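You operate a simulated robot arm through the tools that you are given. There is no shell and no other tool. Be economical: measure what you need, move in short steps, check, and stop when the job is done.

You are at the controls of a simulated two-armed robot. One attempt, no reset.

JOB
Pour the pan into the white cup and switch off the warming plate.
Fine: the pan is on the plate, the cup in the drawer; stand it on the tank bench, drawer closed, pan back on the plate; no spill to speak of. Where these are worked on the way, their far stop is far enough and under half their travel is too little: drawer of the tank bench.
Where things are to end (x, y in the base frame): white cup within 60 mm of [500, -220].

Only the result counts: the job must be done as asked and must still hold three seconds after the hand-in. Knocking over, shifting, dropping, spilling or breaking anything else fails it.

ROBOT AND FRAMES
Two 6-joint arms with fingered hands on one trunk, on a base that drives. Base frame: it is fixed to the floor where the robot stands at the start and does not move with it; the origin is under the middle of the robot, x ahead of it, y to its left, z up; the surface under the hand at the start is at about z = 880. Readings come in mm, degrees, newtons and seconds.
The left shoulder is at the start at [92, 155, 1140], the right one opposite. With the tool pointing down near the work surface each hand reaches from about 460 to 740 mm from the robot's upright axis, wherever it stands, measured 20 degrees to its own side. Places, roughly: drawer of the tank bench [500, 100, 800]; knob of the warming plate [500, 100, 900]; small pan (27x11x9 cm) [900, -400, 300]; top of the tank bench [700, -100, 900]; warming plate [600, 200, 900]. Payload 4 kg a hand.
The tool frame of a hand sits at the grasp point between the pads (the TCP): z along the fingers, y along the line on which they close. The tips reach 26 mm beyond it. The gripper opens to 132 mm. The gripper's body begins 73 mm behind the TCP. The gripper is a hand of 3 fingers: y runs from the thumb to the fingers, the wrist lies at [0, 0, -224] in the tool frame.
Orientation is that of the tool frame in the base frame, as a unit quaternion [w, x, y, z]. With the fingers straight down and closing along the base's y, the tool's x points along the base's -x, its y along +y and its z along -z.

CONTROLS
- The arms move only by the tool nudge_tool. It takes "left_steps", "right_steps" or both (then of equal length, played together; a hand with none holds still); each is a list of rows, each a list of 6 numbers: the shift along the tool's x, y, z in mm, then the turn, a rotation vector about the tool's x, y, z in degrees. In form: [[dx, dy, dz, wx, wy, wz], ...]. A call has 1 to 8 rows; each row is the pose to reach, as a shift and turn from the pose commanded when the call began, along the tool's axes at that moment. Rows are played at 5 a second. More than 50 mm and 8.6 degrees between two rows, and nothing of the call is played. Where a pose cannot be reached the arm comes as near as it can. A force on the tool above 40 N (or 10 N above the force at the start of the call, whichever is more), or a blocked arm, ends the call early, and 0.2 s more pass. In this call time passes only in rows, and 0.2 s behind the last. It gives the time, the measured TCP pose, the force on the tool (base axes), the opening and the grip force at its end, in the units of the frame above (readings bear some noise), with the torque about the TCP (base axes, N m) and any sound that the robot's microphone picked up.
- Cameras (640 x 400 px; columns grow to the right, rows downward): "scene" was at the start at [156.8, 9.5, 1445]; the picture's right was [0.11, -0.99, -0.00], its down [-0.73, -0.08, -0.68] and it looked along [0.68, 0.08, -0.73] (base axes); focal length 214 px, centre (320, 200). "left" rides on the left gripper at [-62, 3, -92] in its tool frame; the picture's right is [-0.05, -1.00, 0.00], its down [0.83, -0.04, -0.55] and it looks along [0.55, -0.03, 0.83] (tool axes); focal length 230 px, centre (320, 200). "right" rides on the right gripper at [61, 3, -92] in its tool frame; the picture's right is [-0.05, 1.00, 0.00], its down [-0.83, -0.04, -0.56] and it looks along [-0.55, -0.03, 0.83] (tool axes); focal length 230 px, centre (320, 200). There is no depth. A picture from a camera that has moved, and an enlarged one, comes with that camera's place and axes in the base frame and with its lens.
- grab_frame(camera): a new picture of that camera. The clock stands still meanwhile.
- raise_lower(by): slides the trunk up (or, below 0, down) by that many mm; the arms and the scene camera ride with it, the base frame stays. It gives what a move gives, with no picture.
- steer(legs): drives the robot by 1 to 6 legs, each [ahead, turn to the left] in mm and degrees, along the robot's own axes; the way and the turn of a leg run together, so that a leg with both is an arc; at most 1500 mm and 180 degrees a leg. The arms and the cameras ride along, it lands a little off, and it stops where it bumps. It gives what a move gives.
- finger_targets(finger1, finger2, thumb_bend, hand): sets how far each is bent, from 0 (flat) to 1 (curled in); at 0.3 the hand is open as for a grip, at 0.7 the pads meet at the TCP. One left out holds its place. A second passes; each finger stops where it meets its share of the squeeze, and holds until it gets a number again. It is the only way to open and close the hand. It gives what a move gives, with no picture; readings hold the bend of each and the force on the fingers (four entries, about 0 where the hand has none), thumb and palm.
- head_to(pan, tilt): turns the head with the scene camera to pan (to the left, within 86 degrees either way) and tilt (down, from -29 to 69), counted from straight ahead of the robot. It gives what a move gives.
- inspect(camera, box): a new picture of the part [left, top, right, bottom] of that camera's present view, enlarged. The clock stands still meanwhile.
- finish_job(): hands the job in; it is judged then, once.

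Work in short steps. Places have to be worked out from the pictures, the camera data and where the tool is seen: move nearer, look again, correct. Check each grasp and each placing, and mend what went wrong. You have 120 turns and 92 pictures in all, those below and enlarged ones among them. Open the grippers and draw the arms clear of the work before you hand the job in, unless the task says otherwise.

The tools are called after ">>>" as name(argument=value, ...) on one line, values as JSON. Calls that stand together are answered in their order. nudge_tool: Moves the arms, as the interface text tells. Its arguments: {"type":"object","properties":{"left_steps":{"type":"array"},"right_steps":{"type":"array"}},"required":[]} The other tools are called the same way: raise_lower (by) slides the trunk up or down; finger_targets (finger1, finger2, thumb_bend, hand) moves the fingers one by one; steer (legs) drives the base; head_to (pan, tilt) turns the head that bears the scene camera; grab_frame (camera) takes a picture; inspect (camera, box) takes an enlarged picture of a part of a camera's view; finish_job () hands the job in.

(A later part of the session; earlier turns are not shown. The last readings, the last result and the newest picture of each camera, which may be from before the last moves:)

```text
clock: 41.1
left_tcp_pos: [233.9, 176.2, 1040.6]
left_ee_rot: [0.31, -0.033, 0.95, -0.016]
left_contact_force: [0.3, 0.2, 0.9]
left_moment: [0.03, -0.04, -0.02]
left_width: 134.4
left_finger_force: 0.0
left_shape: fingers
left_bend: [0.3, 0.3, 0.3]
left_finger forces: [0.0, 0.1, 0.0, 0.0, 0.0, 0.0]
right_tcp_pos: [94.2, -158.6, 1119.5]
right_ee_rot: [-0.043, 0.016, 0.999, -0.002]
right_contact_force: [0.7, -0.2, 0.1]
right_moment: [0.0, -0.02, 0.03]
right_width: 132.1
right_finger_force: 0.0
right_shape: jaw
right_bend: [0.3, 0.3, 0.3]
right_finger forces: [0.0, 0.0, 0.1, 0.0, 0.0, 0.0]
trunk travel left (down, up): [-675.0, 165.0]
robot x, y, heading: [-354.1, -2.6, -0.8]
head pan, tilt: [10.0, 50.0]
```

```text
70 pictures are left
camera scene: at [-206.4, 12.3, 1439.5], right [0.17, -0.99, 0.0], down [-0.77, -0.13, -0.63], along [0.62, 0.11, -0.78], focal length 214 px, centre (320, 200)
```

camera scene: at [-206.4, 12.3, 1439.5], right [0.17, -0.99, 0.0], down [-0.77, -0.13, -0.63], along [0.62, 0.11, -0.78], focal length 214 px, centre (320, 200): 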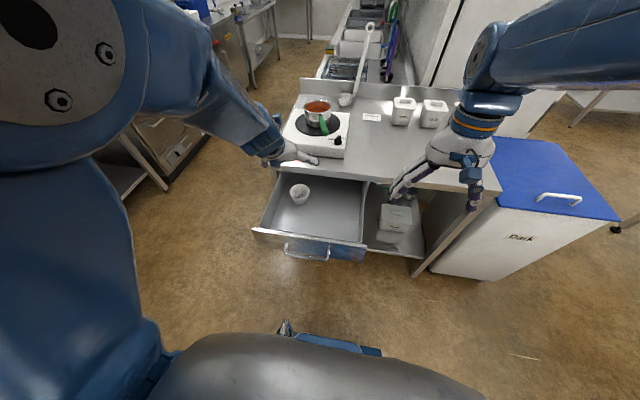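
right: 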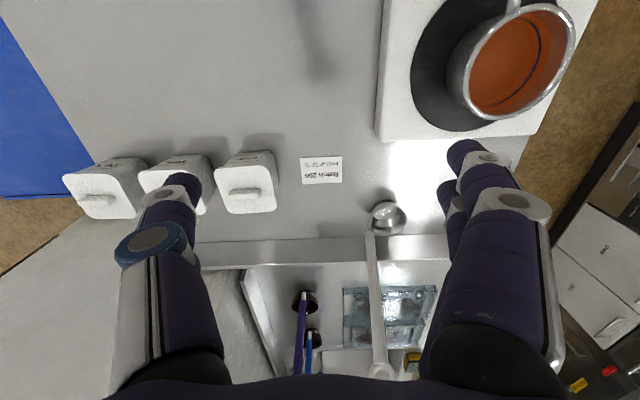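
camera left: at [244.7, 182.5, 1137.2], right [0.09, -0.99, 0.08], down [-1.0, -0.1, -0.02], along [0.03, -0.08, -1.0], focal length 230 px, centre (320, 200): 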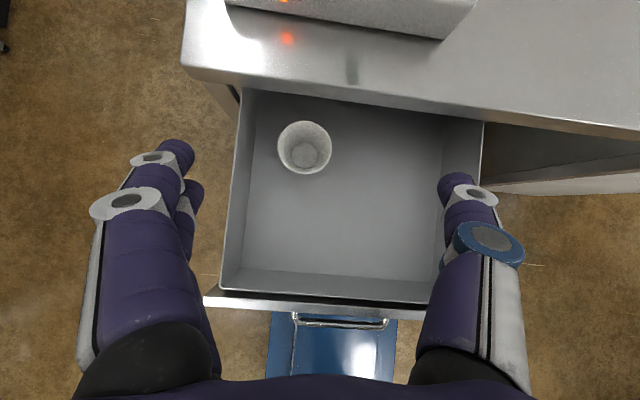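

Top view: cup at about [327, 186], rim z≈814, diameter ~76, just in front of the bench edge (x≈370). The tilted hand fits; I go most of the way and check.

>>> nudge_tool(left_steps=[[10, 3, 39, 0, 0, 0], [20, 6, 78, 0, 0, 0], [29, 9, 116, 0, 0, 0], [39, 12, 155, 0, 0, 0], [48, 15, 194, 0, 0, 0]])

>>> grab_frame(camera="left")

```text
clock: 42.3
left_tcp_pos: [314.7, 183.7, 858.6]
left_ee_rot: [0.302, -0.021, 0.953, -0.025]
left_contact_force: [0.7, -0.9, -0.7]
left_moment: [0.01, -0.02, -0.01]
left_width: 134.3
left_finger_force: 0.1
left_shape: fingers
left_bend: [0.3, 0.3, 0.3]
left_finger forces: [0.0, 0.0, 0.1, 0.0, 0.0, 0.1]
left hand out of reach, approached as far as the arm can: row 4, 5
right_tcp_pos: [94.9, -158.7, 1118.6]
right_ee_rot: [-0.043, 0.015, 0.999, -0.002]
right_contact_force: [-0.7, -1.0, -0.3]
right_moment: [0.01, 0.01, 0.0]
right_width: 131.7
right_finger_force: 0.1
right_shape: jaw
right_bend: [0.3, 0.3, 0.3]
right_finger forces: [0.0, 0.0, 0.1, 0.0, 0.0, 0.0]
trunk travel left (down, up): [-675.0, 165.0]
robot x, y, heading: [-357.0, 2.2, -0.7]
head pan, tilt: [10.0, 50.0]
```

```text
69 pictures are left
camera left: at [311.4, 193.1, 968.3], right [0.07, -0.99, 0.09], down [-1.0, -0.07, -0.02], along [0.03, -0.09, -1.0], focal length 230 px, centre (320, 200)
```

left: 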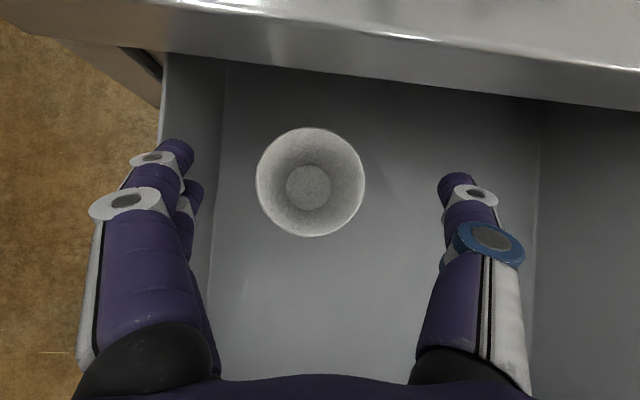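

Cup centre ≈[328, 186], rim z≈808. Shift 13 mm ahead, then lower with the trunk around the cup.

>>> nudge_tool(left_steps=[[-10, 2, 7, 0, 0, 0]])

>>> raise_lower(by=-64)

>>> grab_frame(camera="left")

>>> inspect(camera="scene", box=[220, 100, 420, 225])

```text
clock: 42.7
left_tcp_pos: [331.5, 186.4, 865.4]
left_ee_rot: [0.305, -0.025, 0.952, -0.021]
left_contact_force: [0.8, -0.5, -0.1]
left_moment: [0.02, 0.0, -0.02]
left_width: 134.2
left_finger_force: 0.1
left_shape: fingers
left_bend: [0.3, 0.3, 0.3]
left_finger forces: [0.1, 0.0, 0.1, 0.0, 0.0, 0.0]
left hand out of reach, approached as far as the arm can: row 1
right_tcp_pos: [93.1, -157.5, 1120.4]
right_ee_rot: [-0.044, 0.016, 0.999, -0.001]
right_contact_force: [0.0, -0.8, 0.2]
right_moment: [-0.02, 0.04, -0.02]
right_width: 132.1
right_finger_force: 0.0
right_shape: jaw
right_bend: [0.3, 0.3, 0.3]
right_finger forces: [0.0, 0.0, 0.0, 0.0, 0.1, 0.0]
trunk travel left (down, up): [-675.0, 165.0]
robot x, y, heading: [-359.8, 0.8, -0.4]
head pan, tilt: [10.0, 50.0]
```

```text
clock: 43.7
left_tcp_pos: [330.8, 186.0, 799.6]
left_ee_rot: [0.307, -0.026, 0.951, -0.022]
left_contact_force: [0.3, -0.6, -0.1]
left_moment: [0.03, 0.0, 0.0]
left_width: 134.1
left_finger_force: 0.0
left_shape: fingers
left_bend: [0.3, 0.3, 0.3]
left_finger forces: [0.0, 0.0, 0.1, 0.0, 0.1, 0.0]
right_tcp_pos: [93.6, -160.4, 1057.3]
right_ee_rot: [-0.041, 0.015, 0.999, -0.001]
right_contact_force: [-0.4, -0.3, 0.4]
right_moment: [0.0, 0.01, 0.01]
right_width: 132.0
right_finger_force: 0.1
right_shape: jaw
right_bend: [0.3, 0.3, 0.3]
right_finger forces: [0.0, 0.0, 0.0, 0.0, 0.1, 0.1]
trunk travel left (down, up): [-611.0, 229.0]
robot x, y, heading: [-360.3, -1.8, -0.3]
head pan, tilt: [10.0, 50.0]
```

```text
68 pictures are left
camera left: at [327.0, 196.2, 910.9], right [0.08, -0.99, 0.09], down [-1.0, -0.08, -0.03], along [0.04, -0.08, -1.0], focal length 230 px, centre (320, 200)
```

left: 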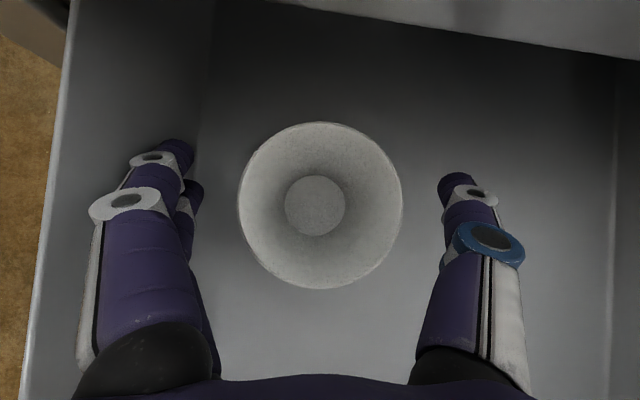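

```text
3.20 times, centred on (320, 162) of scene
camera zoom: at [-208.1, 12.4, 1375.6], right [0.17, -0.99, 0.0], down [-0.77, -0.13, -0.63], along [0.62, 0.11, -0.78], focal length 686 px, centre (320, 320)
```

zoom: 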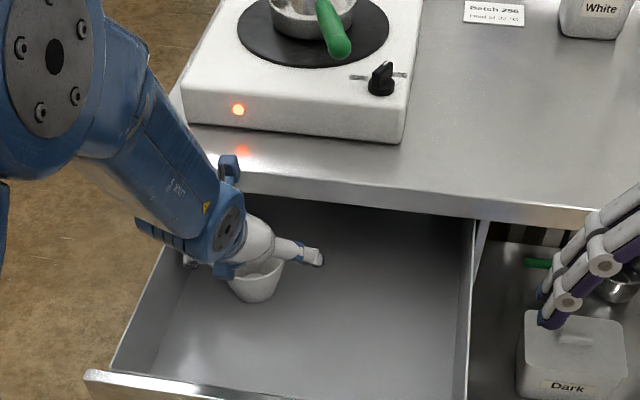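

Cup is centred between the fingers; TCP is ~7 below the rim. Lower 15 more and close gently.

>>> raise_lower(by=-15)

>>> finger_targets(hand="left", finger1=0.6, finger2=0.6, thumb_bend=0.6)

>>> grab_frame(camera="left")

```text
clock: 44.4
left_tcp_pos: [330.1, 187.0, 786.0]
left_ee_rot: [0.307, -0.026, 0.951, -0.021]
left_contact_force: [-0.3, -0.1, -0.3]
left_moment: [-0.01, 0.01, -0.01]
left_width: 134.3
left_finger_force: 0.1
left_shape: fingers
left_bend: [0.3, 0.3, 0.3]
left_finger forces: [0.0, 0.0, 0.1, 0.0, 0.0, 0.0]
right_tcp_pos: [93.0, -158.9, 1042.9]
right_ee_rot: [-0.041, 0.016, 0.999, -0.001]
right_contact_force: [0.3, 0.3, -0.1]
right_moment: [-0.01, 0.01, 0.01]
right_width: 132.0
right_finger_force: 0.1
right_shape: jaw
right_bend: [0.3, 0.3, 0.3]
right_finger forces: [0.0, 0.0, 0.1, 0.0, 0.0, 0.0]
trunk travel left (down, up): [-596.0, 244.0]
robot x, y, heading: [-357.5, -3.5, -0.7]
head pan, tilt: [10.0, 50.0]
```

```text
clock: 45.4
left_tcp_pos: [330.2, 186.3, 785.4]
left_ee_rot: [0.307, -0.026, 0.951, -0.022]
left_contact_force: [0.2, -0.8, -0.4]
left_moment: [-0.02, -0.03, 0.0]
left_width: 56.8
left_finger_force: 14.5
left_shape: fingers
left_bend: [0.56, 0.54, 0.57]
left_finger forces: [10.0, 4.7, 0.0, 0.0, 14.1, 0.0]
right_tcp_pos: [93.0, -158.5, 1042.5]
right_ee_rot: [-0.041, 0.015, 0.999, -0.001]
right_contact_force: [-1.0, 0.5, -0.2]
right_moment: [0.02, -0.02, 0.02]
right_width: 131.9
right_finger_force: 0.1
right_shape: jaw
right_bend: [0.3, 0.3, 0.3]
right_finger forces: [0.0, 0.1, 0.0, 0.0, 0.0, 0.1]
trunk travel left (down, up): [-596.0, 244.0]
robot x, y, heading: [-358.1, -0.0, -0.3]
head pan, tilt: [10.0, 50.0]
```

```text
66 pictures are left
camera left: at [326.9, 196.2, 895.7], right [0.08, -0.99, 0.09], down [-1.0, -0.08, -0.03], along [0.04, -0.08, -1.0], focal length 230 px, centre (320, 200)
```

left: 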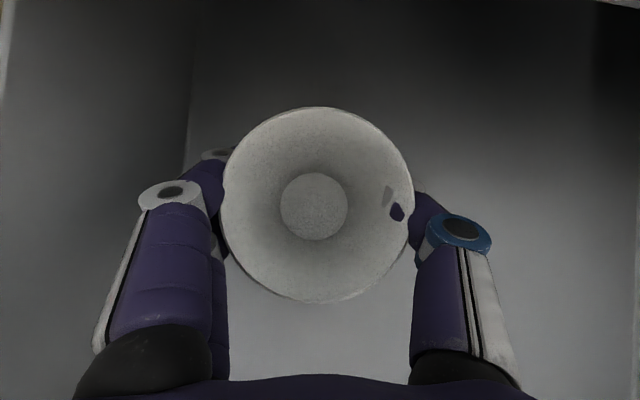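

Cup is gripped at 14 N. Lift straight up with the trunk and check.

>>> raise_lower(by=60)

>>> grab_frame(camera="left")

```text
clock: 46.4
left_tcp_pos: [330.8, 187.0, 845.7]
left_ee_rot: [0.306, -0.025, 0.951, -0.021]
left_contact_force: [0.0, 0.3, 0.0]
left_moment: [0.0, -0.01, 0.01]
left_width: 56.4
left_finger_force: 14.4
left_shape: fingers
left_bend: [0.56, 0.54, 0.57]
left_finger forces: [9.9, 4.7, 0.0, 0.0, 14.0, 0.1]
right_tcp_pos: [94.1, -159.3, 1101.7]
right_ee_rot: [-0.042, 0.016, 0.999, -0.002]
right_contact_force: [-0.2, -0.2, -0.4]
right_moment: [-0.03, 0.0, -0.02]
right_width: 131.9
right_finger_force: 0.2
right_shape: jaw
right_bend: [0.3, 0.3, 0.3]
right_finger forces: [0.1, 0.0, 0.0, 0.0, 0.0, 0.0]
trunk travel left (down, up): [-656.0, 184.0]
robot x, y, heading: [-362.2, -3.4, -0.6]
head pan, tilt: [10.0, 50.0]
```

```text
65 pictures are left
camera left: at [327.2, 196.1, 955.7], right [0.08, -0.99, 0.09], down [-1.0, -0.08, -0.03], along [0.04, -0.08, -1.0], focal length 230 px, centre (320, 200)
```

left: 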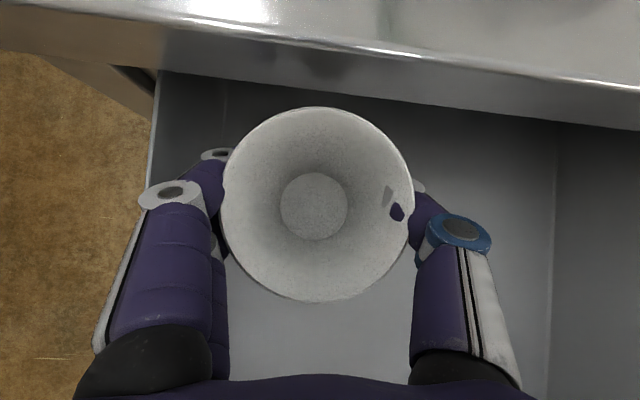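

Cup is held. I lift the cup high and somewhat back, then I'll close the drawer with the right hand.

>>> nudge_tool(left_steps=[[-14, 2, -43, 0, 0, 0], [-28, 5, -86, 0, 0, 0], [-41, 7, -129, 0, 0, 0], [-55, 10, -172, 0, 0, 0], [-68, 12, -215, 0, 0, 0], [-82, 14, -258, 0, 0, 0], [-95, 17, -302, 0, 0, 0]])

>>> steer(legs=[[-90, 0]])

>>> grab_frame(camera="scene")

```text
clock: 48.0
left_tcp_pos: [230.5, 215.8, 1124.9]
left_ee_rot: [0.291, -0.031, 0.956, -0.021]
left_contact_force: [0.2, 0.3, 0.1]
left_moment: [-0.02, 0.01, 0.03]
left_width: 56.2
left_finger_force: 13.9
left_shape: fingers
left_bend: [0.56, 0.54, 0.57]
left_finger forces: [9.2, 4.5, 0.0, 0.1, 13.2, 0.0]
left hand out of reach, approached as far as the arm can: row 2, 7
right_tcp_pos: [92.6, -158.2, 1102.3]
right_ee_rot: [-0.042, 0.015, 0.999, -0.002]
right_contact_force: [-0.4, -0.4, -0.1]
right_moment: [0.01, -0.01, -0.01]
right_width: 132.0
right_finger_force: 0.0
right_shape: jaw
right_bend: [0.3, 0.3, 0.3]
right_finger forces: [0.0, 0.0, 0.0, 0.0, 0.0, 0.1]
trunk travel left (down, up): [-656.0, 184.0]
robot x, y, heading: [-360.2, -0.9, -0.5]
head pan, tilt: [10.0, 50.0]
```

```text
clock: 49.1
left_tcp_pos: [139.9, 218.0, 1143.2]
left_ee_rot: [0.308, -0.031, 0.95, -0.022]
left_contact_force: [0.8, 0.0, 0.3]
left_moment: [-0.01, 0.0, 0.0]
left_width: 55.7
left_finger_force: 13.0
left_shape: fingers
left_bend: [0.56, 0.54, 0.57]
left_finger forces: [9.2, 4.6, 0.0, 0.0, 13.2, 0.1]
right_tcp_pos: [2.0, -156.9, 1133.7]
right_ee_rot: [0.002, 0.015, 1.0, -0.002]
right_contact_force: [-0.3, 0.6, -1.1]
right_moment: [-0.01, -0.03, 0.0]
right_width: 132.0
right_finger_force: 0.1
right_shape: jaw
right_bend: [0.3, 0.3, 0.3]
right_finger forces: [0.0, 0.1, 0.0, 0.1, 0.0, 0.0]
trunk travel left (down, up): [-656.0, 184.0]
robot x, y, heading: [-451.2, -1.6, -0.3]
head pan, tilt: [10.0, 50.0]
```

```text
64 pictures are left
camera scene: at [-331.3, 13.4, 1423.8], right [0.17, -0.99, 0.0], down [-0.75, -0.13, -0.65], along [0.64, 0.11, -0.76], focal length 214 px, centre (320, 200)
```

scene: 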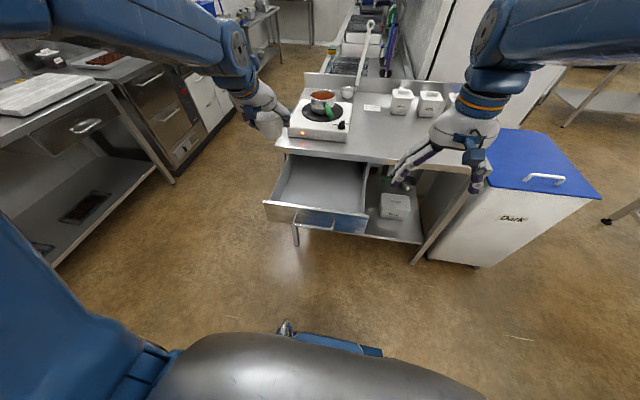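

Drawer bar is around x≈80. I close the right hand into a narrow post and bring it in front of the bar, above.

>>> finger_targets(hand="right", finger1=0.7, finger2=0.7, thumb_bend=0.7)

>>> nudge_tool(right_steps=[[-4, 40, 15, 0, 0, 0], [-8, 80, 40, 0, 0, 0], [-12, 120, 70, 0, 0, 0], [-16, 160, 100, 0, 0, 0], [-20, 195, 130, 0, 0, 0], [-25, 222, 160, 0, 0, 0]])

>>> grab_frame(camera="right")

```text
clock: 50.3
left_tcp_pos: [122.2, 217.4, 1107.1]
left_ee_rot: [0.273, -0.031, 0.961, -0.021]
left_contact_force: [-0.7, 0.7, 0.1]
left_moment: [0.01, -0.03, 0.0]
left_width: 56.0
left_finger_force: 13.1
left_shape: fingers
left_bend: [0.57, 0.54, 0.57]
left_finger forces: [9.3, 4.6, 0.0, 0.1, 13.2, 0.0]
right_tcp_pos: [-15.8, -157.9, 1088.3]
right_ee_rot: [-0.063, 0.017, 0.998, -0.002]
right_contact_force: [0.6, 0.3, 0.6]
right_moment: [-0.03, -0.08, 0.0]
right_width: 5.7
right_finger_force: 0.0
right_shape: fingers
right_bend: [0.7, 0.7, 0.7]
right_finger forces: [0.1, 0.0, 0.0, 0.0, 0.1, 0.0]
trunk travel left (down, up): [-656.0, 184.0]
robot x, y, heading: [-449.6, -0.9, -0.3]
head pan, tilt: [10.0, 50.0]
stopped (right hand): the arm was blocked; the commanded pose is now the measured one
```

```text
refused: row 3 steps farther than a row can; nothing moved
```

```text
63 pictures are left
camera right: at [-64.5, -153.9, 1189.0], right [0.08, 1.0, -0.01], down [0.89, -0.07, 0.45], along [0.45, -0.05, -0.89], focal length 230 px, centre (320, 200)
```

right: 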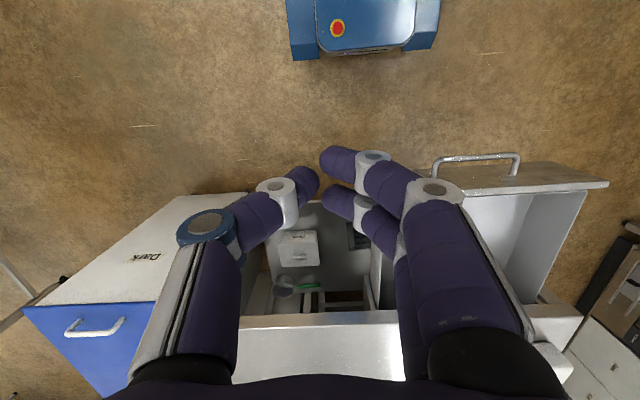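

Step was too large; bar measured again at x≈88, y 32–185. I redo the right-hand move in smaller rows.

>>> nudge_tool(right_steps=[[-9, 32, 18, 0, 0, 0], [-18, 64, 36, 0, 0, 0], [-26, 96, 55, 0, 0, 0], [-35, 127, 73, 0, 0, 0], [-43, 159, 91, 0, 0, 0], [-52, 191, 110, 0, 0, 0], [-60, 223, 128, 0, 0, 0]])

>>> grab_frame(camera="scene")

```text
clock: 52.1
left_tcp_pos: [104.7, 217.2, 1079.5]
left_ee_rot: [0.242, -0.032, 0.97, -0.019]
left_contact_force: [-0.5, -0.4, -0.3]
left_moment: [0.02, 0.02, -0.01]
left_width: 55.5
left_finger_force: 13.5
left_shape: fingers
left_bend: [0.57, 0.54, 0.57]
left_finger forces: [9.0, 4.6, 0.0, 0.0, 13.1, 0.1]
right_tcp_pos: [129.4, -72.9, 1042.1]
right_ee_rot: [-0.01, 0.059, 0.997, 0.055]
right_contact_force: [-0.4, -0.5, -0.1]
right_moment: [0.02, -0.04, -0.03]
right_width: 5.6
right_finger_force: 0.1
right_shape: fingers
right_bend: [0.7, 0.7, 0.7]
right_finger forces: [0.0, 0.0, 0.0, 0.0, 0.0, 0.1]
right hand out of reach, approached as far as the arm can: row 2, 3, 4, 5, 6, 7
trunk travel left (down, up): [-656.0, 184.0]
robot x, y, heading: [-447.3, 0.6, -0.5]
head pan, tilt: [10.0, 50.0]
stopped in row 7 (right hand): the arm was blocked; the commanded pose is now the measured one
```

```text
62 pictures are left
camera scene: at [-299.3, 13.0, 1420.8], right [0.17, -0.99, 0.0], down [-0.77, -0.13, -0.63], along [0.62, 0.11, -0.78], focal length 214 px, centre (320, 200)
```

scene: 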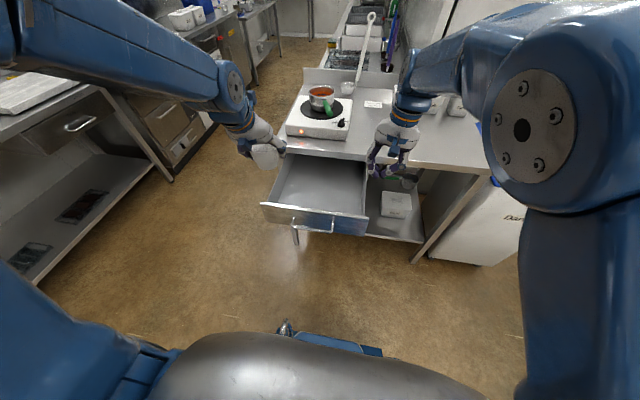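

Right hand can't cross that close in; it needs more distance. I move the left (cup) hand to a steadier, farther pose, back the robot off, then try again.

>>> nudge_tool(left_steps=[[-32, 0, -6, 0, -2, 0], [-63, 0, -12, 0, -4, 0], [-95, 0, -18, 0, -6, 0], [-126, 0, -23, 0, -7, 0]])

>>> steer(legs=[[-150, 0]])

```text
clock: 53.1
left_tcp_pos: [205.4, 227.8, 1201.8]
left_ee_rot: [0.339, -0.032, 0.94, -0.019]
left_contact_force: [-0.2, 0.4, -0.7]
left_moment: [0.0, 0.02, -0.01]
left_width: 55.7
left_finger_force: 13.5
left_shape: fingers
left_bend: [0.57, 0.54, 0.57]
left_finger forces: [8.9, 4.5, 0.0, 0.0, 12.9, 0.1]
right_tcp_pos: [134.4, -71.4, 1041.3]
right_ee_rot: [-0.009, 0.057, 0.997, 0.053]
right_contact_force: [-0.1, -1.5, 0.1]
right_moment: [0.0, 0.02, -0.03]
right_width: 5.9
right_finger_force: 0.0
right_shape: fingers
right_bend: [0.7, 0.7, 0.7]
right_finger forces: [0.1, 0.0, 0.0, 0.1, 0.0, 0.0]
trunk travel left (down, up): [-656.0, 184.0]
robot x, y, heading: [-446.2, 1.2, -0.2]
head pan, tilt: [10.0, 50.0]
```

```text
clock: 54.5
left_tcp_pos: [51.3, 229.7, 1201.5]
left_ee_rot: [0.337, -0.034, 0.941, -0.018]
left_contact_force: [1.0, 0.3, -0.6]
left_moment: [0.03, 0.01, 0.02]
left_width: 55.8
left_finger_force: 13.7
left_shape: fingers
left_bend: [0.57, 0.54, 0.57]
left_finger forces: [8.8, 4.6, 0.0, 0.0, 13.0, 0.1]
right_tcp_pos: [-19.1, -71.3, 1040.1]
right_ee_rot: [-0.011, 0.056, 0.997, 0.053]
right_contact_force: [-0.7, 0.0, 0.2]
right_moment: [0.0, 0.05, 0.02]
right_width: 5.8
right_finger_force: 0.1
right_shape: fingers
right_bend: [0.7, 0.7, 0.7]
right_finger forces: [0.0, 0.0, 0.1, 0.1, 0.0, 0.0]
trunk travel left (down, up): [-656.0, 184.0]
robot x, y, heading: [-603.0, 0.8, -0.1]
head pan, tilt: [10.0, 50.0]
```

Both hands steady now. Bring the right hand in front of the bar with slight forward tilt, then lower by trunk.

>>> nudge_tool(right_steps=[[-7, 22, 20, 0, -4, 0], [-14, 44, 40, 0, -8, 0], [-21, 66, 60, 0, -12, 0], [-28, 88, 90, 0, -16, 0], [-34, 110, 120, 0, -20, 0], [-38, 131, 150, 0, -22, 0]])

>>> raise_lower(by=-100)

>>> inspect(camera="scene", box=[200, 80, 440, 230])

```text
clock: 56.0
left_tcp_pos: [12.9, 229.8, 1178.7]
left_ee_rot: [0.313, -0.034, 0.949, -0.017]
left_contact_force: [-0.3, 0.2, -0.1]
left_moment: [0.01, 0.0, -0.03]
left_width: 55.1
left_finger_force: 13.1
left_shape: fingers
left_bend: [0.57, 0.54, 0.58]
left_finger forces: [8.5, 4.5, 0.1, 0.1, 12.6, 0.1]
right_tcp_pos: [86.5, -52.1, 911.9]
right_ee_rot: [0.177, 0.109, 0.976, 0.06]
right_contact_force: [1.2, -0.4, 0.2]
right_moment: [0.04, 0.01, 0.0]
right_width: 5.7
right_finger_force: 0.0
right_shape: fingers
right_bend: [0.7, 0.7, 0.7]
right_finger forces: [0.0, 0.0, 0.1, 0.0, 0.1, 0.0]
right hand out of reach, approached as far as the arm can: row 2, 3, 4, 5, 6
trunk travel left (down, up): [-656.0, 184.0]
robot x, y, heading: [-599.8, -0.7, -0.3]
head pan, tilt: [10.0, 50.0]
stopped in row 6 (right hand): the arm was blocked; the commanded pose is now the measured one
```

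```text
clock: 57.0
left_tcp_pos: [-4.5, 229.7, 1080.0]
left_ee_rot: [0.29, -0.033, 0.956, -0.016]
left_contact_force: [0.0, -0.2, -0.1]
left_moment: [0.0, -0.01, 0.01]
left_width: 55.4
left_finger_force: 12.7
left_shape: fingers
left_bend: [0.57, 0.54, 0.58]
left_finger forces: [8.4, 4.6, 0.0, 0.1, 12.7, 0.0]
right_tcp_pos: [80.9, -63.8, 859.7]
right_ee_rot: [0.195, 0.127, 0.97, 0.073]
right_contact_force: [-3.4, 1.7, 4.5]
right_moment: [0.02, -0.06, 0.01]
right_width: 5.7
right_finger_force: 2.4
right_shape: fingers
right_bend: [0.7, 0.7, 0.7]
right_finger forces: [0.0, 5.1, 0.0, 0.0, 0.0, 0.0]
trunk travel left (down, up): [-581.0, 259.0]
robot x, y, heading: [-603.3, 0.0, -0.1]
head pan, tilt: [10.0, 50.0]
stopped: the force on the tool passed its limit at 45 N (the readings are from after the stop); the commanded pose is now the measured one
```

```text
2.67 times, centred on (320, 155) of scene
camera zoom: at [-453.1, 13.9, 1344.7], right [0.17, -0.99, 0.0], down [-0.77, -0.13, -0.63], along [0.62, 0.11, -0.78], focal length 572 px, centre (320, 320)
```

zoom: 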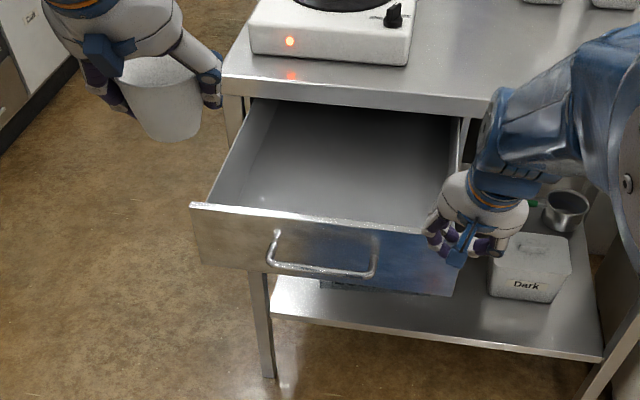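

The right arm cannot cross over well. New plan: leave the drawer open for now, put the cup on the bench first with the robot nearer and turned right, then close the drawer with the left hand. Lift the right hand out of the way.

>>> nudge_tool(right_steps=[[-16, 8, -41, 0, 0, 0], [-22, 4, -85, 0, 3, 0], [-26, -16, -125, 0, 6, 0], [-30, -36, -165, 0, 10, 0], [-33, -57, -205, 0, 14, 0], [-35, -77, -245, 0, 17, 0], [-37, -98, -280, 0, 20, 0]])

>>> raise_lower(by=75)

```text
clock: 58.6
left_tcp_pos: [-0.4, 227.3, 1080.8]
left_ee_rot: [0.29, -0.033, 0.956, -0.016]
left_contact_force: [-0.1, -0.4, -0.4]
left_moment: [0.0, -0.01, 0.01]
left_width: 55.4
left_finger_force: 12.7
left_shape: fingers
left_bend: [0.57, 0.54, 0.58]
left_finger forces: [8.4, 4.6, 0.0, 0.0, 12.6, 0.0]
right_tcp_pos: [-19.0, -180.3, 1122.0]
right_ee_rot: [0.033, 0.095, 0.991, 0.083]
right_contact_force: [1.0, 0.2, -0.6]
right_moment: [0.04, -0.02, -0.03]
right_width: 5.6
right_finger_force: 0.1
right_shape: fingers
right_bend: [0.7, 0.7, 0.7]
right_finger forces: [0.1, 0.0, 0.0, 0.0, 0.0, 0.1]
trunk travel left (down, up): [-581.0, 259.0]
robot x, y, heading: [-599.2, 2.6, -0.2]
head pan, tilt: [10.0, 50.0]
```

```text
clock: 59.7
left_tcp_pos: [0.1, 230.0, 1153.2]
left_ee_rot: [0.287, -0.034, 0.957, -0.017]
left_contact_force: [-0.5, -0.1, -1.0]
left_moment: [0.01, -0.01, 0.02]
left_width: 55.2
left_finger_force: 12.5
left_shape: fingers
left_bend: [0.57, 0.54, 0.58]
left_finger forces: [8.5, 4.6, 0.0, 0.0, 12.6, 0.0]
right_tcp_pos: [-19.3, -177.6, 1197.4]
right_ee_rot: [0.033, 0.094, 0.991, 0.083]
right_contact_force: [-1.2, 0.7, 0.0]
right_moment: [-0.03, -0.01, -0.02]
right_width: 5.6
right_finger_force: 0.1
right_shape: fingers
right_bend: [0.7, 0.7, 0.7]
right_finger forces: [0.0, 0.0, 0.1, 0.1, 0.0, 0.0]
trunk travel left (down, up): [-656.0, 184.0]
robot x, y, heading: [-602.1, 2.9, -0.3]
head pan, tilt: [10.0, 50.0]
```

Drive forward to about x=-195, then turn right 35°.

>>> steer(legs=[[405, 0], [0, -35]])

>>> head_to(pan=20, tilt=48)

>>> grab_frame(camera="scene")

>>> grab_frame(camera="left")

```text
clock: 64.0
left_tcp_pos: [435.3, -153.0, 1172.7]
left_ee_rot: [0.281, 0.248, 0.921, -0.103]
left_contact_force: [1.3, 0.0, 0.1]
left_moment: [0.01, -0.03, 0.0]
left_width: 55.1
left_finger_force: 12.2
left_shape: fingers
left_bend: [0.57, 0.54, 0.58]
left_finger forces: [8.4, 4.5, 0.0, 0.0, 12.3, 0.0]
right_tcp_pos: [185.3, -473.3, 1197.1]
right_ee_rot: [0.056, 0.381, 0.92, 0.069]
right_contact_force: [-0.3, 0.2, 0.9]
right_moment: [-0.02, 0.0, -0.01]
right_width: 5.8
right_finger_force: 0.0
right_shape: fingers
right_bend: [0.7, 0.7, 0.7]
right_finger forces: [0.0, 0.1, 0.0, 0.1, 0.0, 0.0]
trunk travel left (down, up): [-656.0, 184.0]
robot x, y, heading: [-199.4, 4.7, -34.5]
head pan, tilt: [10.0, 50.0]
```

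```text
clock: 64.7
left_tcp_pos: [421.9, -141.1, 1143.9]
left_ee_rot: [0.254, 0.25, 0.93, -0.094]
left_contact_force: [0.1, 0.6, -0.1]
left_moment: [0.01, 0.0, 0.0]
left_width: 55.0
left_finger_force: 13.1
left_shape: fingers
left_bend: [0.57, 0.54, 0.58]
left_finger forces: [8.4, 4.5, 0.0, 0.0, 12.5, 0.0]
right_tcp_pos: [166.8, -461.4, 1207.4]
right_ee_rot: [0.065, 0.38, 0.92, 0.067]
right_contact_force: [-1.3, -0.2, -0.6]
right_moment: [0.01, -0.01, -0.02]
right_width: 5.8
right_finger_force: 0.0
right_shape: fingers
right_bend: [0.7, 0.7, 0.7]
right_finger forces: [0.0, 0.1, 0.0, 0.0, 0.0, 0.0]
trunk travel left (down, up): [-656.0, 184.0]
robot x, y, heading: [-189.1, 5.3, -34.3]
head pan, tilt: [20.0, 48.0]
```

```text
60 pictures are left
camera scene: at [-55.9, -58.4, 1423.0], right [-0.25, -0.97, -0.01], down [-0.73, 0.19, -0.66], along [0.64, -0.16, -0.75], focal length 214 px, centre (320, 200)
```

scene: 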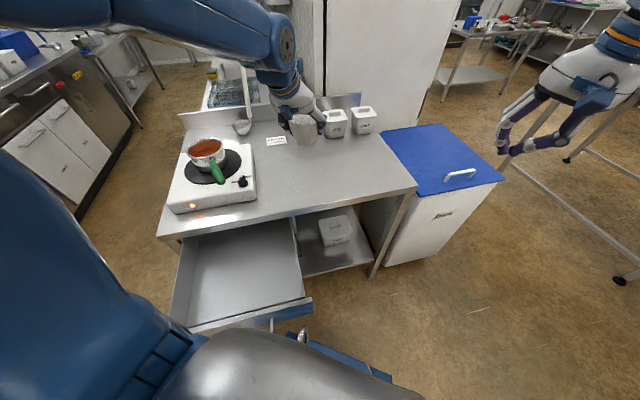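

```text
59 pictures are left
camera left: at [429.7, -136.5, 1254.1], right [-0.47, -0.88, 0.07], down [-0.88, 0.48, 0.04], along [-0.07, -0.05, -1.0], focal length 230 px, centre (320, 200)
```

left: 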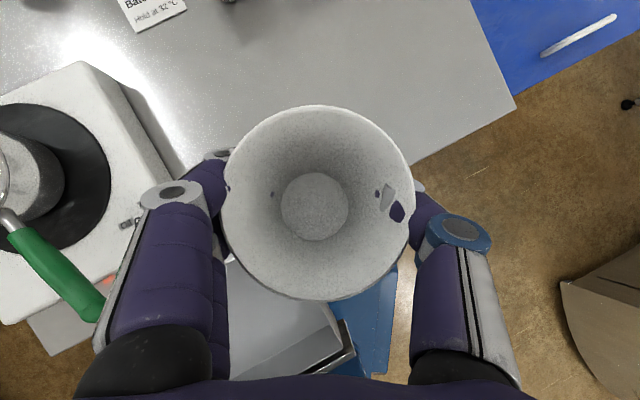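

Cup is held fine over the bench. Move to above [500, -220] and lower to z≈990, correcting tilt by 4.5°.

>>> nudge_tool(left_steps=[[-2, -4, 38, 0, -1, 0], [-4, -8, 76, 0, -2, 0], [-7, -13, 114, 0, -3, 0], [-9, -17, 152, 0, -4, 0], [-11, -21, 189, 0, -4.5, 0]])

>>> grab_frame(camera="left")

>>> inspect(camera="scene", box=[220, 60, 420, 185])

```text
clock: 65.9
left_tcp_pos: [510.1, -226.8, 1036.1]
left_ee_rot: [0.325, 0.243, 0.907, -0.115]
left_contact_force: [0.1, -0.3, 0.5]
left_moment: [0.0, 0.03, 0.01]
left_width: 54.8
left_finger_force: 12.3
left_shape: fingers
left_bend: [0.57, 0.54, 0.58]
left_finger forces: [8.1, 4.4, 0.1, 0.1, 12.1, 0.0]
right_tcp_pos: [170.8, -463.7, 1206.6]
right_ee_rot: [0.064, 0.381, 0.92, 0.067]
right_contact_force: [-0.1, -0.4, -0.5]
right_moment: [0.03, 0.03, 0.01]
right_width: 5.6
right_finger_force: 0.0
right_shape: fingers
right_bend: [0.7, 0.7, 0.7]
right_finger forces: [0.1, 0.0, 0.0, 0.0, 0.1, 0.0]
trunk travel left (down, up): [-656.0, 184.0]
robot x, y, heading: [-198.8, 6.3, -34.4]
head pan, tilt: [20.0, 48.0]
```

```text
58 pictures are left
camera left: at [502.9, -213.0, 1145.1], right [-0.48, -0.87, 0.09], down [-0.88, 0.47, -0.11], along [0.06, -0.13, -0.99], focal length 230 px, centre (320, 200)
```

left: 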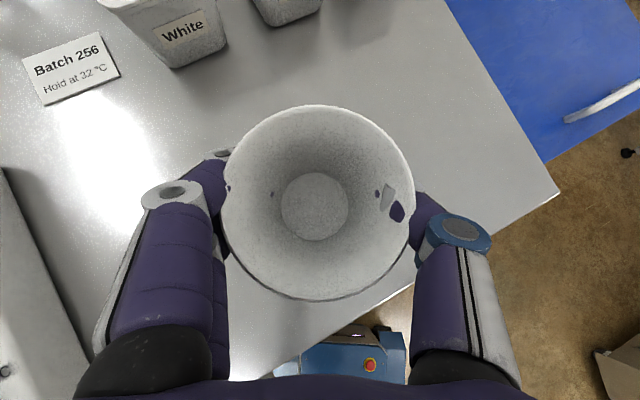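

```text
3.20 times, centred on (320, 122) of scene
camera zoom: at [-53.0, -59.4, 1422.7], right [-0.25, -0.97, -0.01], down [-0.73, 0.19, -0.65], along [0.63, -0.16, -0.76], focal length 686 px, centre (320, 448)
```

zoom: 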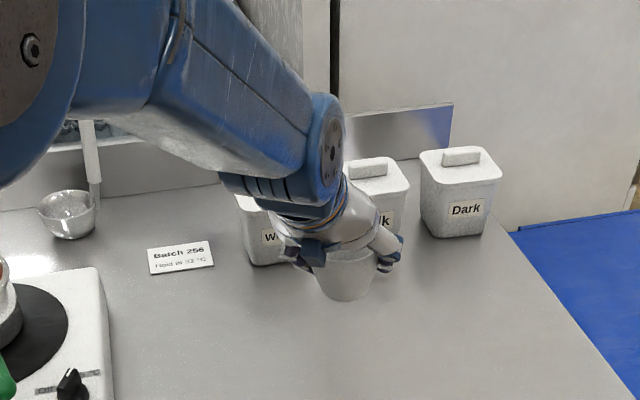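

Tilt overshot by ~4.5°; correct while lowering 60 mm, then lower with the trunk.

>>> nudge_tool(left_steps=[[24, 2, 19, 0, 2.2, 0], [48, 4, 38, 0, 4.5, 0]])

>>> raise_lower(by=-30)

>>> inspect(camera="scene", box=[220, 60, 420, 185])

```text
clock: 66.5
left_tcp_pos: [498.7, -220.8, 974.9]
left_ee_rot: [0.289, 0.247, 0.919, -0.106]
left_contact_force: [-0.4, -0.5, -0.5]
left_moment: [-0.01, 0.0, -0.01]
left_width: 54.9
left_finger_force: 12.6
left_shape: fingers
left_bend: [0.57, 0.54, 0.58]
left_finger forces: [8.1, 4.5, 0.1, 0.0, 12.1, 0.0]
right_tcp_pos: [169.2, -461.5, 1206.6]
right_ee_rot: [0.064, 0.38, 0.92, 0.067]
right_contact_force: [-0.1, -0.9, 0.0]
right_moment: [0.01, 0.01, 0.0]
right_width: 5.4
right_finger_force: 0.0
right_shape: fingers
right_bend: [0.7, 0.7, 0.7]
right_finger forces: [0.0, 0.1, 0.1, 0.0, 0.0, 0.0]
trunk travel left (down, up): [-656.0, 184.0]
robot x, y, heading: [-191.0, 6.2, -34.3]
head pan, tilt: [20.0, 48.0]
```

```text
clock: 67.3
left_tcp_pos: [498.4, -219.7, 947.5]
left_ee_rot: [0.29, 0.247, 0.919, -0.107]
left_contact_force: [-0.3, -0.3, 0.6]
left_moment: [0.04, 0.0, -0.02]
left_width: 54.6
left_finger_force: 12.1
left_shape: fingers
left_bend: [0.57, 0.54, 0.58]
left_finger forces: [8.2, 4.4, 0.0, 0.1, 12.1, 0.0]
right_tcp_pos: [167.8, -461.8, 1178.4]
right_ee_rot: [0.065, 0.38, 0.92, 0.067]
right_contact_force: [-0.5, -0.1, 1.0]
right_moment: [-0.03, -0.02, 0.02]
right_width: 5.9
right_finger_force: 0.0
right_shape: fingers
right_bend: [0.7, 0.7, 0.7]
right_finger forces: [0.0, 0.0, 0.0, 0.0, 0.1, 0.0]
trunk travel left (down, up): [-626.0, 214.0]
robot x, y, heading: [-193.7, 2.6, -34.3]
head pan, tilt: [20.0, 48.0]
```

```text
3.20 times, centred on (320, 122) of scene
camera zoom: at [-56.5, -57.4, 1393.1], right [-0.25, -0.97, -0.01], down [-0.73, 0.19, -0.66], along [0.64, -0.16, -0.75], focal length 686 px, centre (320, 448)
```

zoom: 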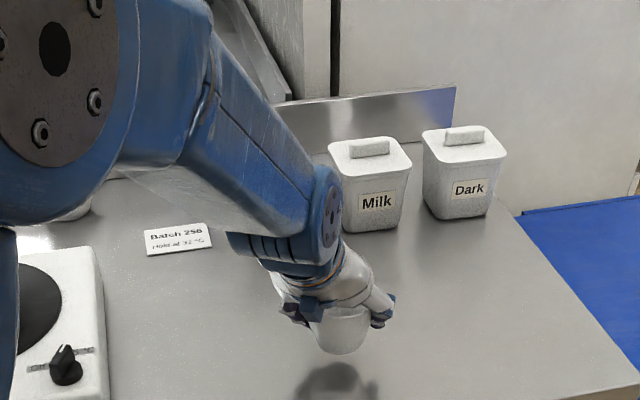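

Cup bottom is ~30 mm above the bench. Lower 24, then small steps to contact.

>>> raise_lower(by=-24)

>>> inspect(camera="scene", box=[260, 100, 400, 188])

```text
clock: 68.0
left_tcp_pos: [496.8, -219.9, 923.0]
left_ee_rot: [0.29, 0.247, 0.919, -0.107]
left_contact_force: [-0.5, 0.8, -0.7]
left_moment: [-0.01, -0.02, 0.03]
left_width: 54.7
left_finger_force: 12.4
left_shape: fingers
left_bend: [0.57, 0.54, 0.58]
left_finger forces: [8.5, 4.9, 0.1, 0.0, 12.8, 0.0]
right_tcp_pos: [167.7, -462.0, 1153.9]
right_ee_rot: [0.065, 0.381, 0.92, 0.067]
right_contact_force: [0.4, -0.6, -0.6]
right_moment: [-0.02, -0.03, 0.02]
right_width: 5.8
right_finger_force: 0.1
right_shape: fingers
right_bend: [0.7, 0.7, 0.7]
right_finger forces: [0.0, 0.0, 0.0, 0.0, 0.0, 0.1]
trunk travel left (down, up): [-602.0, 238.0]
robot x, y, heading: [-191.8, 6.6, -34.5]
head pan, tilt: [20.0, 48.0]
```

```text
4.55 times, centred on (330, 144) of scene
camera zoom: at [-56.6, -57.2, 1369.0], right [-0.25, -0.97, -0.01], down [-0.73, 0.19, -0.66], along [0.64, -0.16, -0.75], focal length 975 px, centre (274, 454)
```

zoom: 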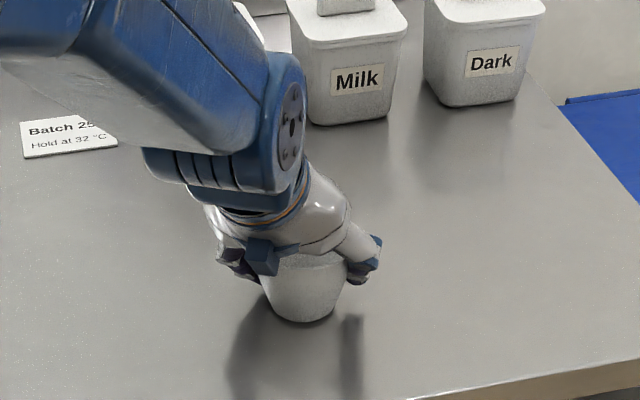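

Finger loads rose slightly, so it is near contact. Lower 5 more.

>>> raise_lower(by=-5)

```text
clock: 68.5
left_tcp_pos: [498.4, -219.5, 916.9]
left_ee_rot: [0.29, 0.246, 0.919, -0.107]
left_contact_force: [-1.5, 1.0, 2.8]
left_moment: [0.11, -0.06, -0.05]
left_width: 44.4
left_finger_force: 7.0
left_shape: fingers
left_bend: [0.58, 0.57, 0.58]
left_finger forces: [2.9, 4.8, 0.1, 0.1, 5.3, 0.1]
right_tcp_pos: [168.9, -462.5, 1148.2]
right_ee_rot: [0.065, 0.382, 0.92, 0.066]
right_contact_force: [0.2, 0.6, 0.5]
right_moment: [0.01, 0.03, -0.02]
right_width: 5.7
right_finger_force: 0.1
right_shape: fingers
right_bend: [0.7, 0.7, 0.7]
right_finger forces: [0.0, 0.0, 0.1, 0.0, 0.0, 0.0]
trunk travel left (down, up): [-597.0, 243.0]
robot x, y, heading: [-192.9, 7.4, -34.5]
head pan, tilt: [20.0, 48.0]
```

In contact: the cup stands on the bench and slid slightly in the grip. Open the hand and look.

>>> finger_targets(hand="left", finger1=0.3, finger2=0.3, thumb_bend=0.3)

>>> grab_frame(camera="left")

```text
clock: 69.5
left_tcp_pos: [499.1, -219.5, 917.1]
left_ee_rot: [0.29, 0.246, 0.919, -0.106]
left_contact_force: [-0.4, -0.9, 0.7]
left_moment: [0.01, -0.04, 0.02]
left_width: 134.1
left_finger_force: 0.1
left_shape: fingers
left_bend: [0.3, 0.3, 0.3]
left_finger forces: [0.1, 0.0, 0.0, 0.0, 0.1, 0.0]
right_tcp_pos: [169.1, -462.8, 1148.1]
right_ee_rot: [0.064, 0.381, 0.92, 0.067]
right_contact_force: [0.1, -0.2, 0.3]
right_moment: [0.01, 0.0, 0.01]
right_width: 5.8
right_finger_force: 0.1
right_shape: fingers
right_bend: [0.7, 0.7, 0.7]
right_finger forces: [0.1, 0.0, 0.1, 0.0, 0.1, 0.0]
trunk travel left (down, up): [-597.0, 243.0]
robot x, y, heading: [-194.4, 7.0, -34.4]
head pan, tilt: [20.0, 48.0]
```

```text
54 pictures are left
camera left: at [499.1, -209.9, 1027.7], right [-0.48, -0.88, 0.08], down [-0.88, 0.48, -0.03], along [-0.01, -0.09, -1.0], focal length 230 px, centre (320, 200)
```

left: 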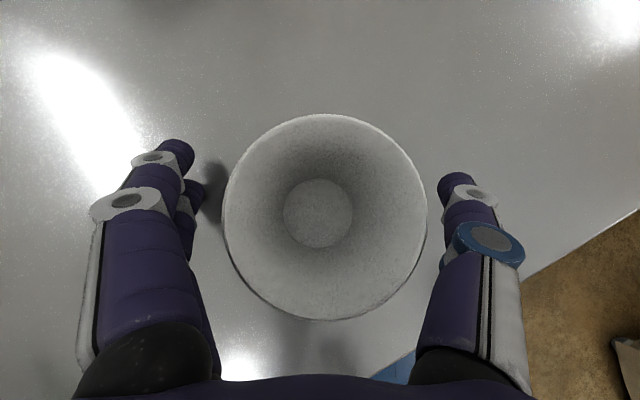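

Cup stands free at about [492, -216]. Raise straight up off it.

>>> raise_lower(by=120)

>>> inspect(camera="scene", box=[80, 60, 440, 285])

```text
clock: 71.0
left_tcp_pos: [497.8, -219.9, 1037.2]
left_ee_rot: [0.29, 0.247, 0.919, -0.106]
left_contact_force: [0.0, -0.6, -0.4]
left_moment: [0.02, 0.01, -0.01]
left_width: 133.9
left_finger_force: 0.1
left_shape: fingers
left_bend: [0.3, 0.3, 0.3]
left_finger forces: [0.1, 0.0, 0.0, 0.0, 0.0, 0.0]
right_tcp_pos: [168.1, -463.2, 1266.6]
right_ee_rot: [0.066, 0.382, 0.92, 0.067]
right_contact_force: [0.5, -0.4, -0.8]
right_moment: [0.0, 0.0, 0.01]
right_width: 5.9
right_finger_force: 0.1
right_shape: fingers
right_bend: [0.7, 0.7, 0.7]
right_finger forces: [0.0, 0.1, 0.1, 0.0, 0.1, 0.0]
trunk travel left (down, up): [-717.0, 123.0]
robot x, y, heading: [-196.3, 7.6, -34.6]
head pan, tilt: [20.0, 48.0]
```

```text
1.78 times, centred on (260, 172) of scene
camera zoom: at [-54.1, -58.9, 1483.9], right [-0.25, -0.97, -0.01], down [-0.73, 0.19, -0.66], along [0.64, -0.16, -0.76], focal length 381 px, centre (427, 249)
```

zoom: 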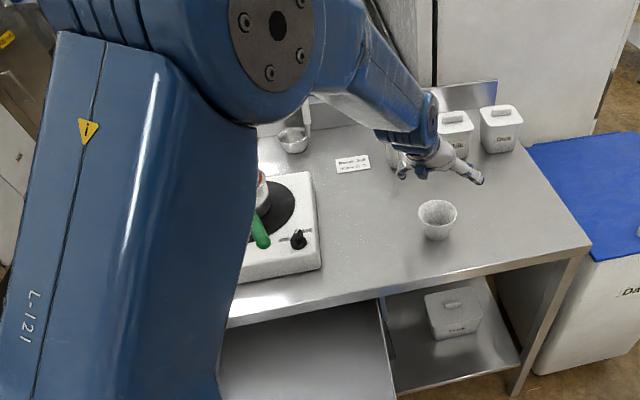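

Cup stands well. Raise, turn back to face the bench, and back off so the left hand can push the drawer shut.

>>> raise_lower(by=110)

>>> steer(legs=[[0, 34.6], [-470, 0]])

>>> finger_targets(hand="left", finger1=0.7, finger2=0.7, thumb_bend=0.7)

```text
clock: 72.4
left_tcp_pos: [499.7, -219.1, 1147.2]
left_ee_rot: [0.29, 0.247, 0.918, -0.106]
left_contact_force: [-0.7, -0.3, -0.6]
left_moment: [-0.01, -0.01, 0.01]
left_width: 133.6
left_finger_force: 0.1
left_shape: fingers
left_bend: [0.3, 0.3, 0.3]
left_finger forces: [0.0, 0.1, 0.1, 0.0, 0.0, 0.0]
right_tcp_pos: [168.3, -462.7, 1379.3]
right_ee_rot: [0.064, 0.38, 0.92, 0.067]
right_contact_force: [-0.1, -0.2, -0.2]
right_moment: [0.03, 0.02, -0.02]
right_width: 5.8
right_finger_force: 0.1
right_shape: fingers
right_bend: [0.7, 0.7, 0.7]
right_finger forces: [0.0, 0.1, 0.0, 0.0, 0.0, 0.1]
trunk travel left (down, up): [-827.0, 13.0]
robot x, y, heading: [-193.6, 5.9, -34.4]
head pan, tilt: [20.0, 48.0]
```

```text
clock: 75.5
left_tcp_pos: [386.6, 208.9, 1158.7]
left_ee_rot: [0.314, -0.033, 0.949, -0.017]
left_contact_force: [0.7, -0.3, 0.1]
left_moment: [0.0, -0.03, 0.02]
left_width: 134.8
left_finger_force: 0.1
left_shape: fingers
left_bend: [0.3, 0.3, 0.3]
left_finger forces: [0.0, 0.1, 0.1, 0.0, 0.0, 0.0]
right_tcp_pos: [248.9, -177.6, 1386.6]
right_ee_rot: [0.05, 0.093, 0.991, 0.084]
right_contact_force: [-0.4, -0.8, 1.0]
right_moment: [0.0, 0.0, 0.01]
right_width: 5.7
right_finger_force: 0.1
right_shape: fingers
right_bend: [0.7, 0.7, 0.7]
right_finger forces: [0.0, 0.1, 0.0, 0.0, 0.0, 0.0]
trunk travel left (down, up): [-827.0, 13.0]
robot x, y, heading: [-289.7, 1.4, -1.6]
head pan, tilt: [20.0, 48.0]
stopped in leg 2: the robot was blocked; the commanded pose is now the measured one
```

```text
clock: 76.5
left_tcp_pos: [395.7, 209.1, 1153.6]
left_ee_rot: [0.312, -0.034, 0.949, -0.017]
left_contact_force: [-1.3, -0.4, 0.0]
left_moment: [0.0, -0.04, -0.03]
left_width: 6.2
left_finger_force: 0.0
left_shape: fingers
left_bend: [0.7, 0.7, 0.7]
left_finger forces: [0.1, 0.1, 0.0, 0.1, 0.0, 0.0]
right_tcp_pos: [258.9, -176.3, 1384.9]
right_ee_rot: [0.047, 0.093, 0.991, 0.083]
right_contact_force: [-0.5, 0.4, 0.4]
right_moment: [0.03, -0.08, 0.01]
right_width: 5.7
right_finger_force: 0.0
right_shape: fingers
right_bend: [0.7, 0.7, 0.7]
right_finger forces: [0.1, 0.1, 0.1, 0.1, 0.1, 0.0]
trunk travel left (down, up): [-827.0, 13.0]
robot x, y, heading: [-295.3, 1.4, -1.6]
head pan, tilt: [20.0, 48.0]
```

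Backing stopped at a sway again; continue in shorter legs with the trunk a bit lower.

>>> raise_lower(by=-50)

>>> steer(legs=[[-120, 1.6], [-120, 0], [-130, 0]])

```text
clock: 77.4
left_tcp_pos: [397.9, 208.9, 1101.6]
left_ee_rot: [0.311, -0.035, 0.95, -0.017]
left_contact_force: [0.5, -0.2, 0.2]
left_moment: [0.0, -0.01, 0.01]
left_width: 6.5
left_finger_force: 0.1
left_shape: fingers
left_bend: [0.7, 0.7, 0.7]
left_finger forces: [0.0, 0.0, 0.0, 0.0, 0.0, 0.1]
right_tcp_pos: [260.8, -176.0, 1333.1]
right_ee_rot: [0.047, 0.093, 0.991, 0.083]
right_contact_force: [0.6, -0.4, -0.6]
right_moment: [-0.03, 0.05, -0.01]
right_width: 5.6
right_finger_force: 0.0
right_shape: fingers
right_bend: [0.7, 0.7, 0.7]
right_finger forces: [0.0, 0.0, 0.0, 0.1, 0.0, 0.0]
trunk travel left (down, up): [-777.0, 63.0]
robot x, y, heading: [-287.3, 2.3, -1.6]
head pan, tilt: [20.0, 48.0]
```

```text
clock: 80.4
left_tcp_pos: [55.2, 230.4, 1075.4]
left_ee_rot: [0.294, -0.049, 0.955, -0.012]
left_contact_force: [0.8, 0.4, -0.9]
left_moment: [0.01, 0.0, -0.01]
left_width: 6.2
left_finger_force: 0.0
left_shape: fingers
left_bend: [0.7, 0.7, 0.7]
left_finger forces: [0.0, 0.0, 0.1, 0.0, 0.0, 0.1]
right_tcp_pos: [-61.4, -159.7, 1310.5]
right_ee_rot: [0.026, 0.081, 0.993, 0.082]
right_contact_force: [0.8, 0.5, -2.3]
right_moment: [0.05, 0.06, 0.0]
right_width: 5.8
right_finger_force: 0.0
right_shape: fingers
right_bend: [0.7, 0.7, 0.7]
right_finger forces: [0.0, 0.0, 0.1, 0.0, 0.0, 0.0]
trunk travel left (down, up): [-777.0, 63.0]
robot x, y, heading: [-665.0, -2.8, 0.2]
head pan, tilt: [20.0, 48.0]
```

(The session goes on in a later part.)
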